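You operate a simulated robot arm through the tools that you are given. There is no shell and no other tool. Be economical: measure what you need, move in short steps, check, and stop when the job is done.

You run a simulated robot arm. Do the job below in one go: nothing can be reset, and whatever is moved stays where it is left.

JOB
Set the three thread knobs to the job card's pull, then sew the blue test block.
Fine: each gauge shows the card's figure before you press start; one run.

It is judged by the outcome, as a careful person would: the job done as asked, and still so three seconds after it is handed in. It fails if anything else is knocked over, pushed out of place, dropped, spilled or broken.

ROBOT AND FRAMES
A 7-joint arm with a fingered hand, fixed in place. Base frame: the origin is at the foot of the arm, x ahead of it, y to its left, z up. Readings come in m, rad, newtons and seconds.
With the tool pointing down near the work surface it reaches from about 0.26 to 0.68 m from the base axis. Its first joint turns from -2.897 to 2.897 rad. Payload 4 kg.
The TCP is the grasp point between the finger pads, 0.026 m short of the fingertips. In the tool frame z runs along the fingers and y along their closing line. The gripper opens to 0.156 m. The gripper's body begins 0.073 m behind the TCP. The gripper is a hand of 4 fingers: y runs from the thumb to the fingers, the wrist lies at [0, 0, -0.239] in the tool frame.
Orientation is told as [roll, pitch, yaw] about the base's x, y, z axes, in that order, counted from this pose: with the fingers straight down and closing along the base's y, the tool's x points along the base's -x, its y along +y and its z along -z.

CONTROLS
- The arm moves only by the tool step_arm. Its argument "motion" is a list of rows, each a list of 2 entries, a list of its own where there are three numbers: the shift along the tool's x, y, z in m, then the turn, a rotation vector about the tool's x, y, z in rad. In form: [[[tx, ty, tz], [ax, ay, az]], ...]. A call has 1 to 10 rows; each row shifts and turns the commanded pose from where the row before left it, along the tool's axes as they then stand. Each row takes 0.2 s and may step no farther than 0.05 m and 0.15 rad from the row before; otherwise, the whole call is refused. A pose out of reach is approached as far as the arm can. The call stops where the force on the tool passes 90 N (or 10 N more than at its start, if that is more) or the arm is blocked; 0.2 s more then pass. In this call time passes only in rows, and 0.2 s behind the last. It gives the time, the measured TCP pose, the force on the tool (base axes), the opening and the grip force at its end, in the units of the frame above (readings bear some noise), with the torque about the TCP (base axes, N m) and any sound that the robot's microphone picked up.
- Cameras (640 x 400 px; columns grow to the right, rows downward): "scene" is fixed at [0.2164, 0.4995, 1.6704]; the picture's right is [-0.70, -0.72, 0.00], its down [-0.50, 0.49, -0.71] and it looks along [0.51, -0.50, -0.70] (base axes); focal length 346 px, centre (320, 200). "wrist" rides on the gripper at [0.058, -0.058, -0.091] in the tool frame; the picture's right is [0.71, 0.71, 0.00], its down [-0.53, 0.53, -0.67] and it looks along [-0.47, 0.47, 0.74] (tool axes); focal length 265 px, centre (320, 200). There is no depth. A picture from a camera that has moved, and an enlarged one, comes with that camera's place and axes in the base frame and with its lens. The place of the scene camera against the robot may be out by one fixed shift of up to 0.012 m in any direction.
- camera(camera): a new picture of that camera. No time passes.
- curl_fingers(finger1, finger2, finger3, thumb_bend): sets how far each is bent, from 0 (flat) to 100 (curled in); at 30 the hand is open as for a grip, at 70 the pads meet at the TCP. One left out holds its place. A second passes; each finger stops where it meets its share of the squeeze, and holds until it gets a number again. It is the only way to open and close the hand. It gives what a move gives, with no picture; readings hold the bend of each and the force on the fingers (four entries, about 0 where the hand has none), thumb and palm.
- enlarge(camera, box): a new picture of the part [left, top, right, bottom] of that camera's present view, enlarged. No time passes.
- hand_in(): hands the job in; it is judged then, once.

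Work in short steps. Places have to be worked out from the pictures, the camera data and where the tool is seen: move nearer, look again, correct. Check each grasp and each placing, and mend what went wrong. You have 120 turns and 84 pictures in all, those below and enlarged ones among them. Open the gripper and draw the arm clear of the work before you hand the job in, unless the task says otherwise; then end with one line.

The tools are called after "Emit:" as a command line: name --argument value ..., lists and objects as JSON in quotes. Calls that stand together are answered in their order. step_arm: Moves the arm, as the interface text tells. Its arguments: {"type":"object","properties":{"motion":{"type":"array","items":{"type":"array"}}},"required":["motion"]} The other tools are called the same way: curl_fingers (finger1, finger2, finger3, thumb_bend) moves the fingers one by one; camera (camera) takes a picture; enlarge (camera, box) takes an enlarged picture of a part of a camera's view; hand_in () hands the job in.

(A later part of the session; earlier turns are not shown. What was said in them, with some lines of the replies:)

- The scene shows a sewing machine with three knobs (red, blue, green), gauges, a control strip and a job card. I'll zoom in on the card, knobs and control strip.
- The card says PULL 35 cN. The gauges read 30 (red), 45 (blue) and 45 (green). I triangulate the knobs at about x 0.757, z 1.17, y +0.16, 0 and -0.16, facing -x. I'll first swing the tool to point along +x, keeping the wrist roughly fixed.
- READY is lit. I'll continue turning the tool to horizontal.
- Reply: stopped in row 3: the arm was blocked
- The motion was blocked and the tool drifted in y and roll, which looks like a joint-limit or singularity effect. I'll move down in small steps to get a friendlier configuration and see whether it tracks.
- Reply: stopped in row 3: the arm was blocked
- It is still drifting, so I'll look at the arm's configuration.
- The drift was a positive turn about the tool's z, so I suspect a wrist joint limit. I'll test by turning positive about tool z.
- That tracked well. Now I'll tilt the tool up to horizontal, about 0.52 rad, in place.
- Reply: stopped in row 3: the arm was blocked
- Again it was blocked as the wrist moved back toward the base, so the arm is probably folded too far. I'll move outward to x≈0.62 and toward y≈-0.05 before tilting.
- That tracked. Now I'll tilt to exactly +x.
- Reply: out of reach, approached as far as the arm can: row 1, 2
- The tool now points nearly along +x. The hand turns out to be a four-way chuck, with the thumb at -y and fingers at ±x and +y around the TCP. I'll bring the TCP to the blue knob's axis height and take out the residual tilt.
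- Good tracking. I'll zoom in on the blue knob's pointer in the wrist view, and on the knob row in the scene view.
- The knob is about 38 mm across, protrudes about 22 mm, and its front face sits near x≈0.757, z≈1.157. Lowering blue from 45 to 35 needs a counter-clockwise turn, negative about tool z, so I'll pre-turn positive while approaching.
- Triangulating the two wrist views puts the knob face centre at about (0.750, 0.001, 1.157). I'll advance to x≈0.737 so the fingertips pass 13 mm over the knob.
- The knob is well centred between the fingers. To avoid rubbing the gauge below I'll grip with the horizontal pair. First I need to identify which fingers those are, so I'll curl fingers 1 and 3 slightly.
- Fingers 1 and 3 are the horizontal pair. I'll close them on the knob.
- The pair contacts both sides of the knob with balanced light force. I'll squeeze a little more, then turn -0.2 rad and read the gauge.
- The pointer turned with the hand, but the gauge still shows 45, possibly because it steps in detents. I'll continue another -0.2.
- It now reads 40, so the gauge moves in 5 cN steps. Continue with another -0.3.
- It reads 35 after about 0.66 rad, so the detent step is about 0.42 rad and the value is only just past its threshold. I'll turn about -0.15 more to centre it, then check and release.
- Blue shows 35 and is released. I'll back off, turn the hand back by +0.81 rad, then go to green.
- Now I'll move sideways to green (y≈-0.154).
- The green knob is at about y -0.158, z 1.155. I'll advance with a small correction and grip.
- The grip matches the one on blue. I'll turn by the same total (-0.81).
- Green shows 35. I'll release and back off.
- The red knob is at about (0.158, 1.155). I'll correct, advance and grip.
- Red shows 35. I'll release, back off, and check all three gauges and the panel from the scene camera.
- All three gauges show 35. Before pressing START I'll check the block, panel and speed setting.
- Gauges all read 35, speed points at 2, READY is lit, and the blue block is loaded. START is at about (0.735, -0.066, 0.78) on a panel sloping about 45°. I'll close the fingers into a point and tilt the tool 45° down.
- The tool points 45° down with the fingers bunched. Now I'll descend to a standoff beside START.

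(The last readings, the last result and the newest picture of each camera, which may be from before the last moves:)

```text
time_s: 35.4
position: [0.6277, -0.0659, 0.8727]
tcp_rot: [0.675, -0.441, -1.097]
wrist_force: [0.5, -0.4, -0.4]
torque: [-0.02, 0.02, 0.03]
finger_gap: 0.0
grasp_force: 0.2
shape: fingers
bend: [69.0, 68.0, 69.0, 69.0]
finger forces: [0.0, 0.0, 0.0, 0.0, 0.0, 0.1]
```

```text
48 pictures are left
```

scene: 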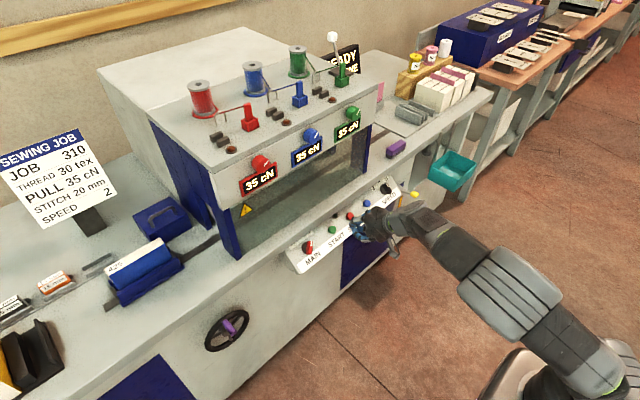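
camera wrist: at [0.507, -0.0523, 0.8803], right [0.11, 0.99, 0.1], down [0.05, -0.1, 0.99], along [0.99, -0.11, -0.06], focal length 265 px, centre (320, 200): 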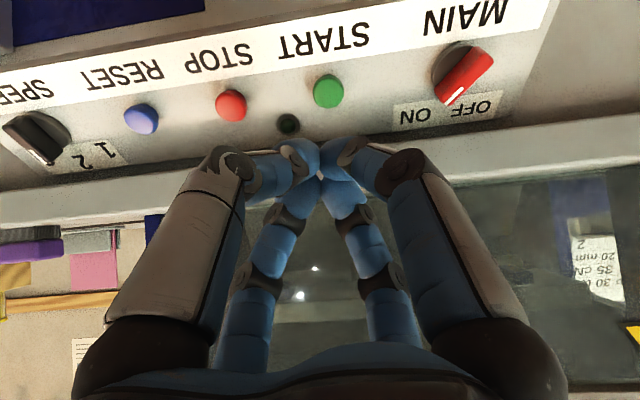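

MAIN points to ON. I'll enlarge the wrist view to confirm the speed dial and START's location.

Emit:
enlarge --camera "wrist" --box '[0, 70, 160, 190]'

Emit:
enlarge --camera "wrist" --box '[200, 40, 520, 200]'

```text
3.33 times, centred on (80, 130) of wrist
camera zoom: at [0.507, -0.0523, 0.8803], right [0.11, 0.99, 0.1], down [0.05, -0.1, 0.99], along [0.99, -0.11, -0.06], focal length 885 px, centre (1120, 433)
```

zoom: 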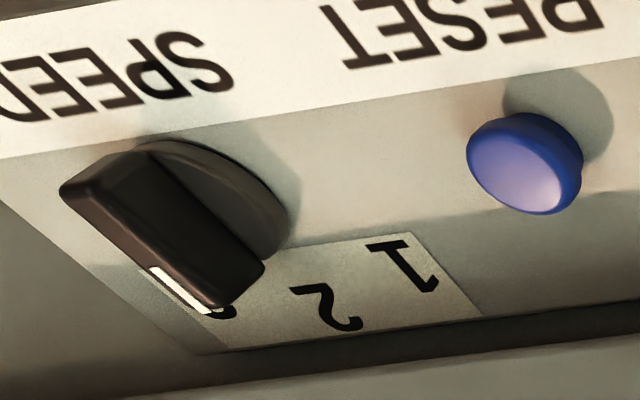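

```text
2.00 times, centred on (360, 120) of wrist
camera zoom: at [0.507, -0.0523, 0.8803], right [0.11, 0.99, 0.1], down [0.05, -0.1, 0.99], along [0.99, -0.11, -0.06], focal length 531 px, centre (240, 360)
```

zoom: 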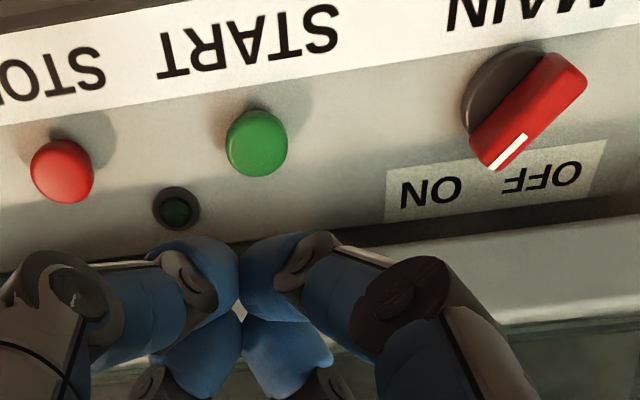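

Speed is at 2 and MAIN is ON. START lies almost on the tool axis, needing about 7 mm of shift. I'll shift and advance to about 3 cm from it.

Emit:
step_arm --motion '[[[0.005, 0.005, 0.03], [0, 0, 0]], [[0, 0, 0.03], [0, 0, 0]], [[0, 0, 0.025], [0, 0, 0]]]'

Emit:
camera --camera "wrist"

Emit:
enlarge --camera "scene" --box '[290, 170, 410, 270]'

```text
time_s: 36.2
position: [0.6897, -0.062, 0.813]
tcp_rot: [0.676, -0.44, -1.096]
wrist_force: [1.0, -0.8, 0.0]
torque: [-0.01, -0.03, -0.03]
finger_gap: 0.0
grasp_force: 0.1
shape: fingers
bend: [69.0, 68.0, 69.0, 69.0]
finger forces: [0.0, 0.0, 0.0, 0.0, 0.0, 0.1]
```

```text
45 pictures are left
camera wrist: at [0.5685, -0.0485, 0.8209], right [0.11, 0.99, 0.1], down [0.05, -0.11, 0.99], along [0.99, -0.11, -0.06], focal length 265 px, centre (320, 200)
```

wrist: 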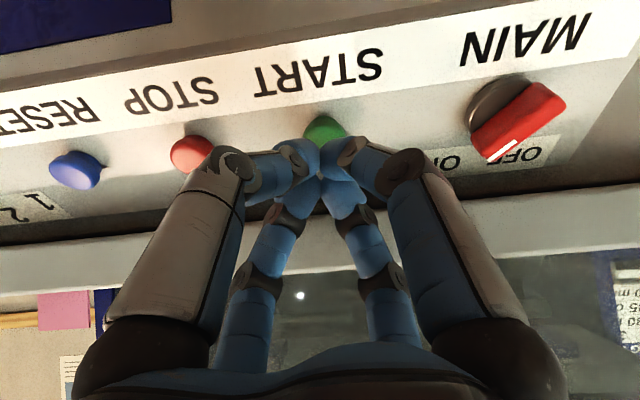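

```text
4.00 times, centred on (350, 220) of scene
camera zoom: at [0.2164, 0.4995, 1.6704], right [-0.7, -0.72, 0.0], down [-0.5, 0.49, -0.71], along [0.51, -0.5, -0.7], focal length 1382 px, centre (200, 120)
```

zoom: 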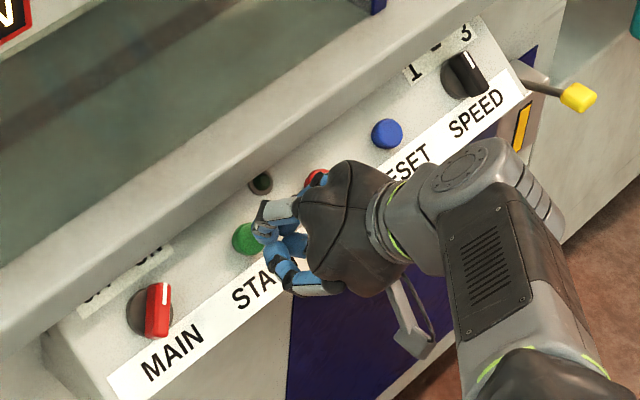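

Aligned on START. I'll advance in small steps watching the force.

Emit:
step_arm --motion '[[[0, 0, 0.008], [0, 0, 0]], [[0, 0, 0.008], [0, 0, 0]], [[0, 0, 0.006], [0, 0, 0]]]'

Emit:
camera --camera "wrist"

```text
time_s: 37.0
position: [0.706, -0.0606, 0.7978]
tcp_rot: [0.676, -0.438, -1.097]
wrist_force: [0.3, -0.4, 1.1]
torque: [0.01, 0.01, 0.0]
finger_gap: 0.0
grasp_force: 0.0
shape: fingers
bend: [69.0, 68.0, 69.0, 69.0]
finger forces: [0.0, 0.0, 0.1, 0.0, 0.1, 0.1]
```

```text
43 pictures are left
camera wrist: at [0.5839, -0.0489, 0.8053], right [0.11, 0.99, 0.1], down [0.05, -0.11, 0.99], along [0.99, -0.11, -0.06], focal length 265 px, centre (320, 200)
```

wrist: 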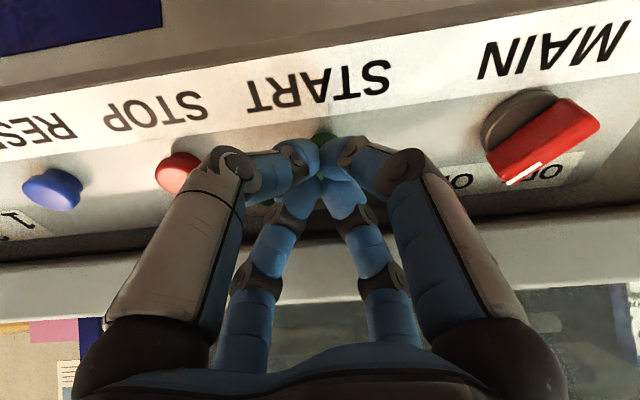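

No contact yet. I'll continue in smaller steps.

Emit:
step_arm --motion '[[[0, 0, 0.004], [0, 0, 0]], [[0, 0, 0.004], [0, 0, 0]]]'

```text
time_s: 37.6
position: [0.7106, -0.0613, 0.7926]
tcp_rot: [0.674, -0.437, -1.097]
wrist_force: [-1.7, 0.2, 0.4]
torque: [0.0, 0.04, 0.05]
finger_gap: 0.0
grasp_force: 1.5
shape: fingers
bend: [69.0, 68.0, 69.0, 69.0]
finger forces: [2.2, 0.1, 0.0, 0.0, 0.1, 0.0]
```

First contact, about 2 N on finger 1. I'll press gently further.

Emit:
step_arm --motion '[[[0, 0, 0.003], [0, 0, 0]]]'

```text
time_s: 38.0
position: [0.7134, -0.0621, 0.7905]
tcp_rot: [0.676, -0.44, -1.096]
wrist_force: [-1.2, 0.5, 1.2]
torque: [0.01, 0.01, 0.03]
finger_gap: 0.0
grasp_force: 2.4
shape: fingers
bend: [69.0, 68.0, 69.0, 69.0]
finger forces: [3.3, 0.1, 0.0, 0.1, 0.0, 0.0]
heard: click
```

I heard a click, so START is pressed. I'll retract along the tool axis right away.

Emit:
step_arm --motion '[[[0, 0, -0.02], [0, 0, 0]], [[0, 0, -0.04], [0, 0, 0]], [[0, 0, -0.04], [0, 0, 0]], [[0, 0, -0.04], [0, 0, 0]]]'

Emit:
camera --camera "scene"

```text
time_s: 39.0
position: [0.6115, -0.0597, 0.8902]
tcp_rot: [0.673, -0.438, -1.096]
wrist_force: [0.3, 0.0, 0.4]
torque: [-0.02, 0.04, -0.01]
finger_gap: 0.0
grasp_force: 0.2
shape: fingers
bend: [69.0, 68.0, 69.0, 69.0]
finger forces: [0.1, 0.0, 0.0, 0.0, 0.0, 0.1]
```

```text
42 pictures are left
```

scene: 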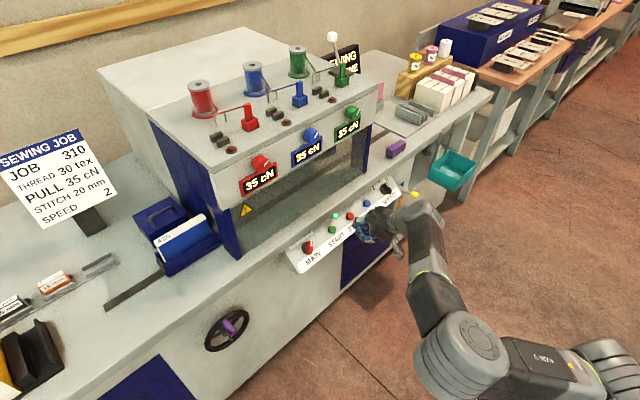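

The sign now says SEWING and the block is feeding in. I'll open the hand and wait clear of the machine.

Emit:
curl_fingers --finger1 30 --finger2 30 --finger3 30 --thumb_bend 30

Emit:
step_arm --motion '[[[0, 0, -0.03], [0, 0, 0]], [[0, 0, -0.03], [0, 0, 0]], [[0, 0, 0], [0, 0, 0]], [[0, 0, 0], [0, 0, 0]], [[0, 0, 0], [0, 0, 0]], [[0, 0, 0], [0, 0, 0]], [[0, 0, 0], [0, 0, 0]], [[0, 0, 0], [0, 0, 0]], [[0, 0, 0], [0, 0, 0]], [[0, 0, 0], [0, 0, 0]]]'

Emit:
camera --camera "scene"

```text
time_s: 40.0
position: [0.6124, -0.0595, 0.8897]
tcp_rot: [0.676, -0.438, -1.097]
wrist_force: [-0.3, -0.2, 0.1]
torque: [0.02, -0.03, -0.03]
finger_gap: 0.106
grasp_force: 0.1
shape: fingers
bend: [30.0, 30.0, 30.0, 30.0]
finger forces: [0.0, 0.0, 0.0, 0.1, 0.0, 0.0]
```

```text
time_s: 42.2
position: [0.5701, -0.0602, 0.9325]
tcp_rot: [0.674, -0.438, -1.097]
wrist_force: [-0.1, 0.2, 0.8]
torque: [0.0, 0.03, -0.02]
finger_gap: 0.1064
grasp_force: 0.2
shape: fingers
bend: [30.0, 30.0, 30.0, 30.0]
finger forces: [0.0, 0.0, 0.1, 0.0, 0.0, 0.0]
```

```text
41 pictures are left
```

scene: 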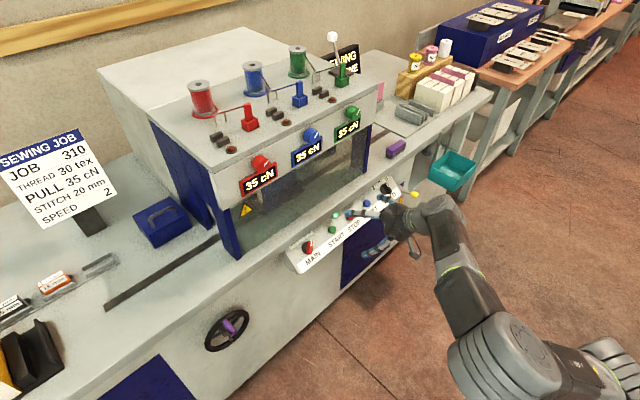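

The block is inside and sewing. I'll keep waiting.

Emit:
step_arm --motion '[[[0, 0, 0], [0, 0, 0]], [[0, 0, 0], [0, 0, 0]], [[0, 0, 0], [0, 0, 0]], [[0, 0, 0], [0, 0, 0]], [[0, 0, 0], [0, 0, 0]], [[0, 0, 0], [0, 0, 0]], [[0, 0, 0], [0, 0, 0]], [[0, 0, 0], [0, 0, 0]], [[0, 0, 0], [0, 0, 0]], [[0, 0, 0], [0, 0, 0]]]'

Emit:
step_arm --motion '[[[0, 0, 0], [0, 0, 0]], [[0, 0, 0], [0, 0, 0]], [[0, 0, 0], [0, 0, 0]], [[0, 0, 0], [0, 0, 0]], [[0, 0, 0], [0, 0, 0]], [[0, 0, 0], [0, 0, 0]], [[0, 0, 0], [0, 0, 0]], [[0, 0, 0], [0, 0, 0]], [[0, 0, 0], [0, 0, 0]], [[0, 0, 0], [0, 0, 0]]]'

Emit:
camera --camera "scene"

```text
time_s: 44.4
position: [0.5698, -0.0601, 0.9333]
tcp_rot: [0.676, -0.439, -1.095]
wrist_force: [0.0, -0.4, 0.7]
torque: [-0.01, 0.0, -0.01]
finger_gap: 0.1061
grasp_force: 0.0
shape: fingers
bend: [30.0, 30.0, 30.0, 30.0]
finger forces: [0.0, 0.0, 0.0, 0.1, 0.1, 0.0]
```

```text
time_s: 46.6
position: [0.5704, -0.0597, 0.9327]
tcp_rot: [0.674, -0.438, -1.096]
wrist_force: [-0.9, -0.1, -0.3]
torque: [-0.03, 0.02, 0.0]
finger_gap: 0.1067
grasp_force: 0.1
shape: fingers
bend: [30.0, 30.0, 30.0, 30.0]
finger forces: [0.0, 0.0, 0.0, 0.1, 0.0, 0.0]
```

```text
40 pictures are left
```

scene: 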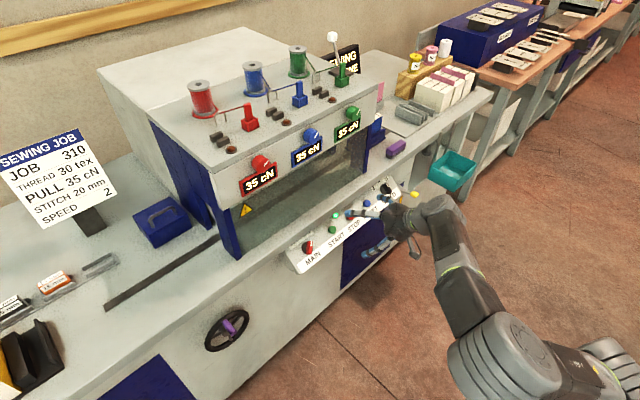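

The carriage is emerging on the right side. I'll keep waiting.

Emit:
step_arm --motion '[[[0, 0, 0], [0, 0, 0]], [[0, 0, 0], [0, 0, 0]], [[0, 0, 0], [0, 0, 0]], [[0, 0, 0], [0, 0, 0]], [[0, 0, 0], [0, 0, 0]], [[0, 0, 0], [0, 0, 0]], [[0, 0, 0], [0, 0, 0]], [[0, 0, 0], [0, 0, 0]], [[0, 0, 0], [0, 0, 0]], [[0, 0, 0], [0, 0, 0]]]'

Emit:
step_arm --motion '[[[0, 0, 0], [0, 0, 0]], [[0, 0, 0], [0, 0, 0]], [[0, 0, 0], [0, 0, 0]], [[0, 0, 0], [0, 0, 0]], [[0, 0, 0], [0, 0, 0]], [[0, 0, 0], [0, 0, 0]], [[0, 0, 0], [0, 0, 0]], [[0, 0, 0], [0, 0, 0]], [[0, 0, 0], [0, 0, 0]], [[0, 0, 0], [0, 0, 0]]]'

Emit:
camera --camera "scene"

Emit:
enlarge --camera "scene" --box '[300, 20, 440, 170]'

```text
time_s: 48.8
position: [0.5695, -0.0596, 0.932]
tcp_rot: [0.675, -0.439, -1.096]
wrist_force: [-0.1, -0.6, -0.2]
torque: [0.01, 0.0, 0.0]
finger_gap: 0.1062
grasp_force: 0.0
shape: fingers
bend: [30.0, 30.0, 30.0, 30.0]
finger forces: [0.0, 0.1, 0.0, 0.0, 0.0, 0.0]
```

```text
time_s: 51.0
position: [0.5709, -0.0601, 0.9326]
tcp_rot: [0.675, -0.439, -1.094]
wrist_force: [0.3, -0.1, -0.1]
torque: [-0.03, -0.02, 0.02]
finger_gap: 0.1063
grasp_force: 0.2
shape: fingers
bend: [30.0, 30.0, 30.0, 30.0]
finger forces: [0.0, 0.1, 0.1, 0.0, 0.1, 0.0]
```

```text
39 pictures are left
```

scene: 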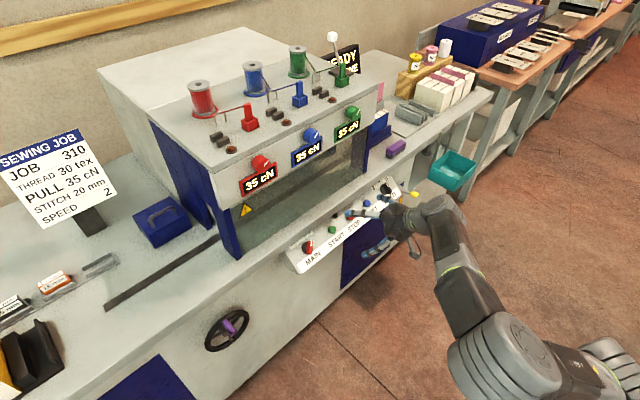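

```text
2.67 times, centred on (370, 95) of scene
camera zoom: at [0.2164, 0.4995, 1.6704], right [-0.7, -0.72, 0.0], down [-0.5, 0.49, -0.71], along [0.51, -0.5, -0.7], focal length 921 px, centre (187, 480)
```

zoom: 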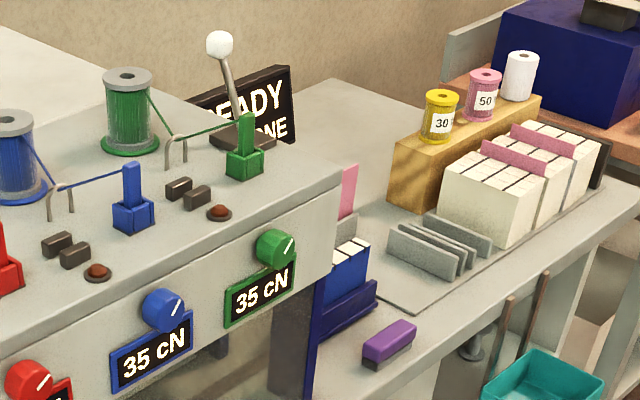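

The machine is back to READY, the sewn blue block has come out on the right with stitches on its spine, and all gauges still show 35. The hand is open and clear, so I'm handing in.

Emit:
hand_in

```text
The job is handed in.
```

I set all three thread gauges to 35 cN, pressed START once, and the machine sewed the blue test block and returned to READY.
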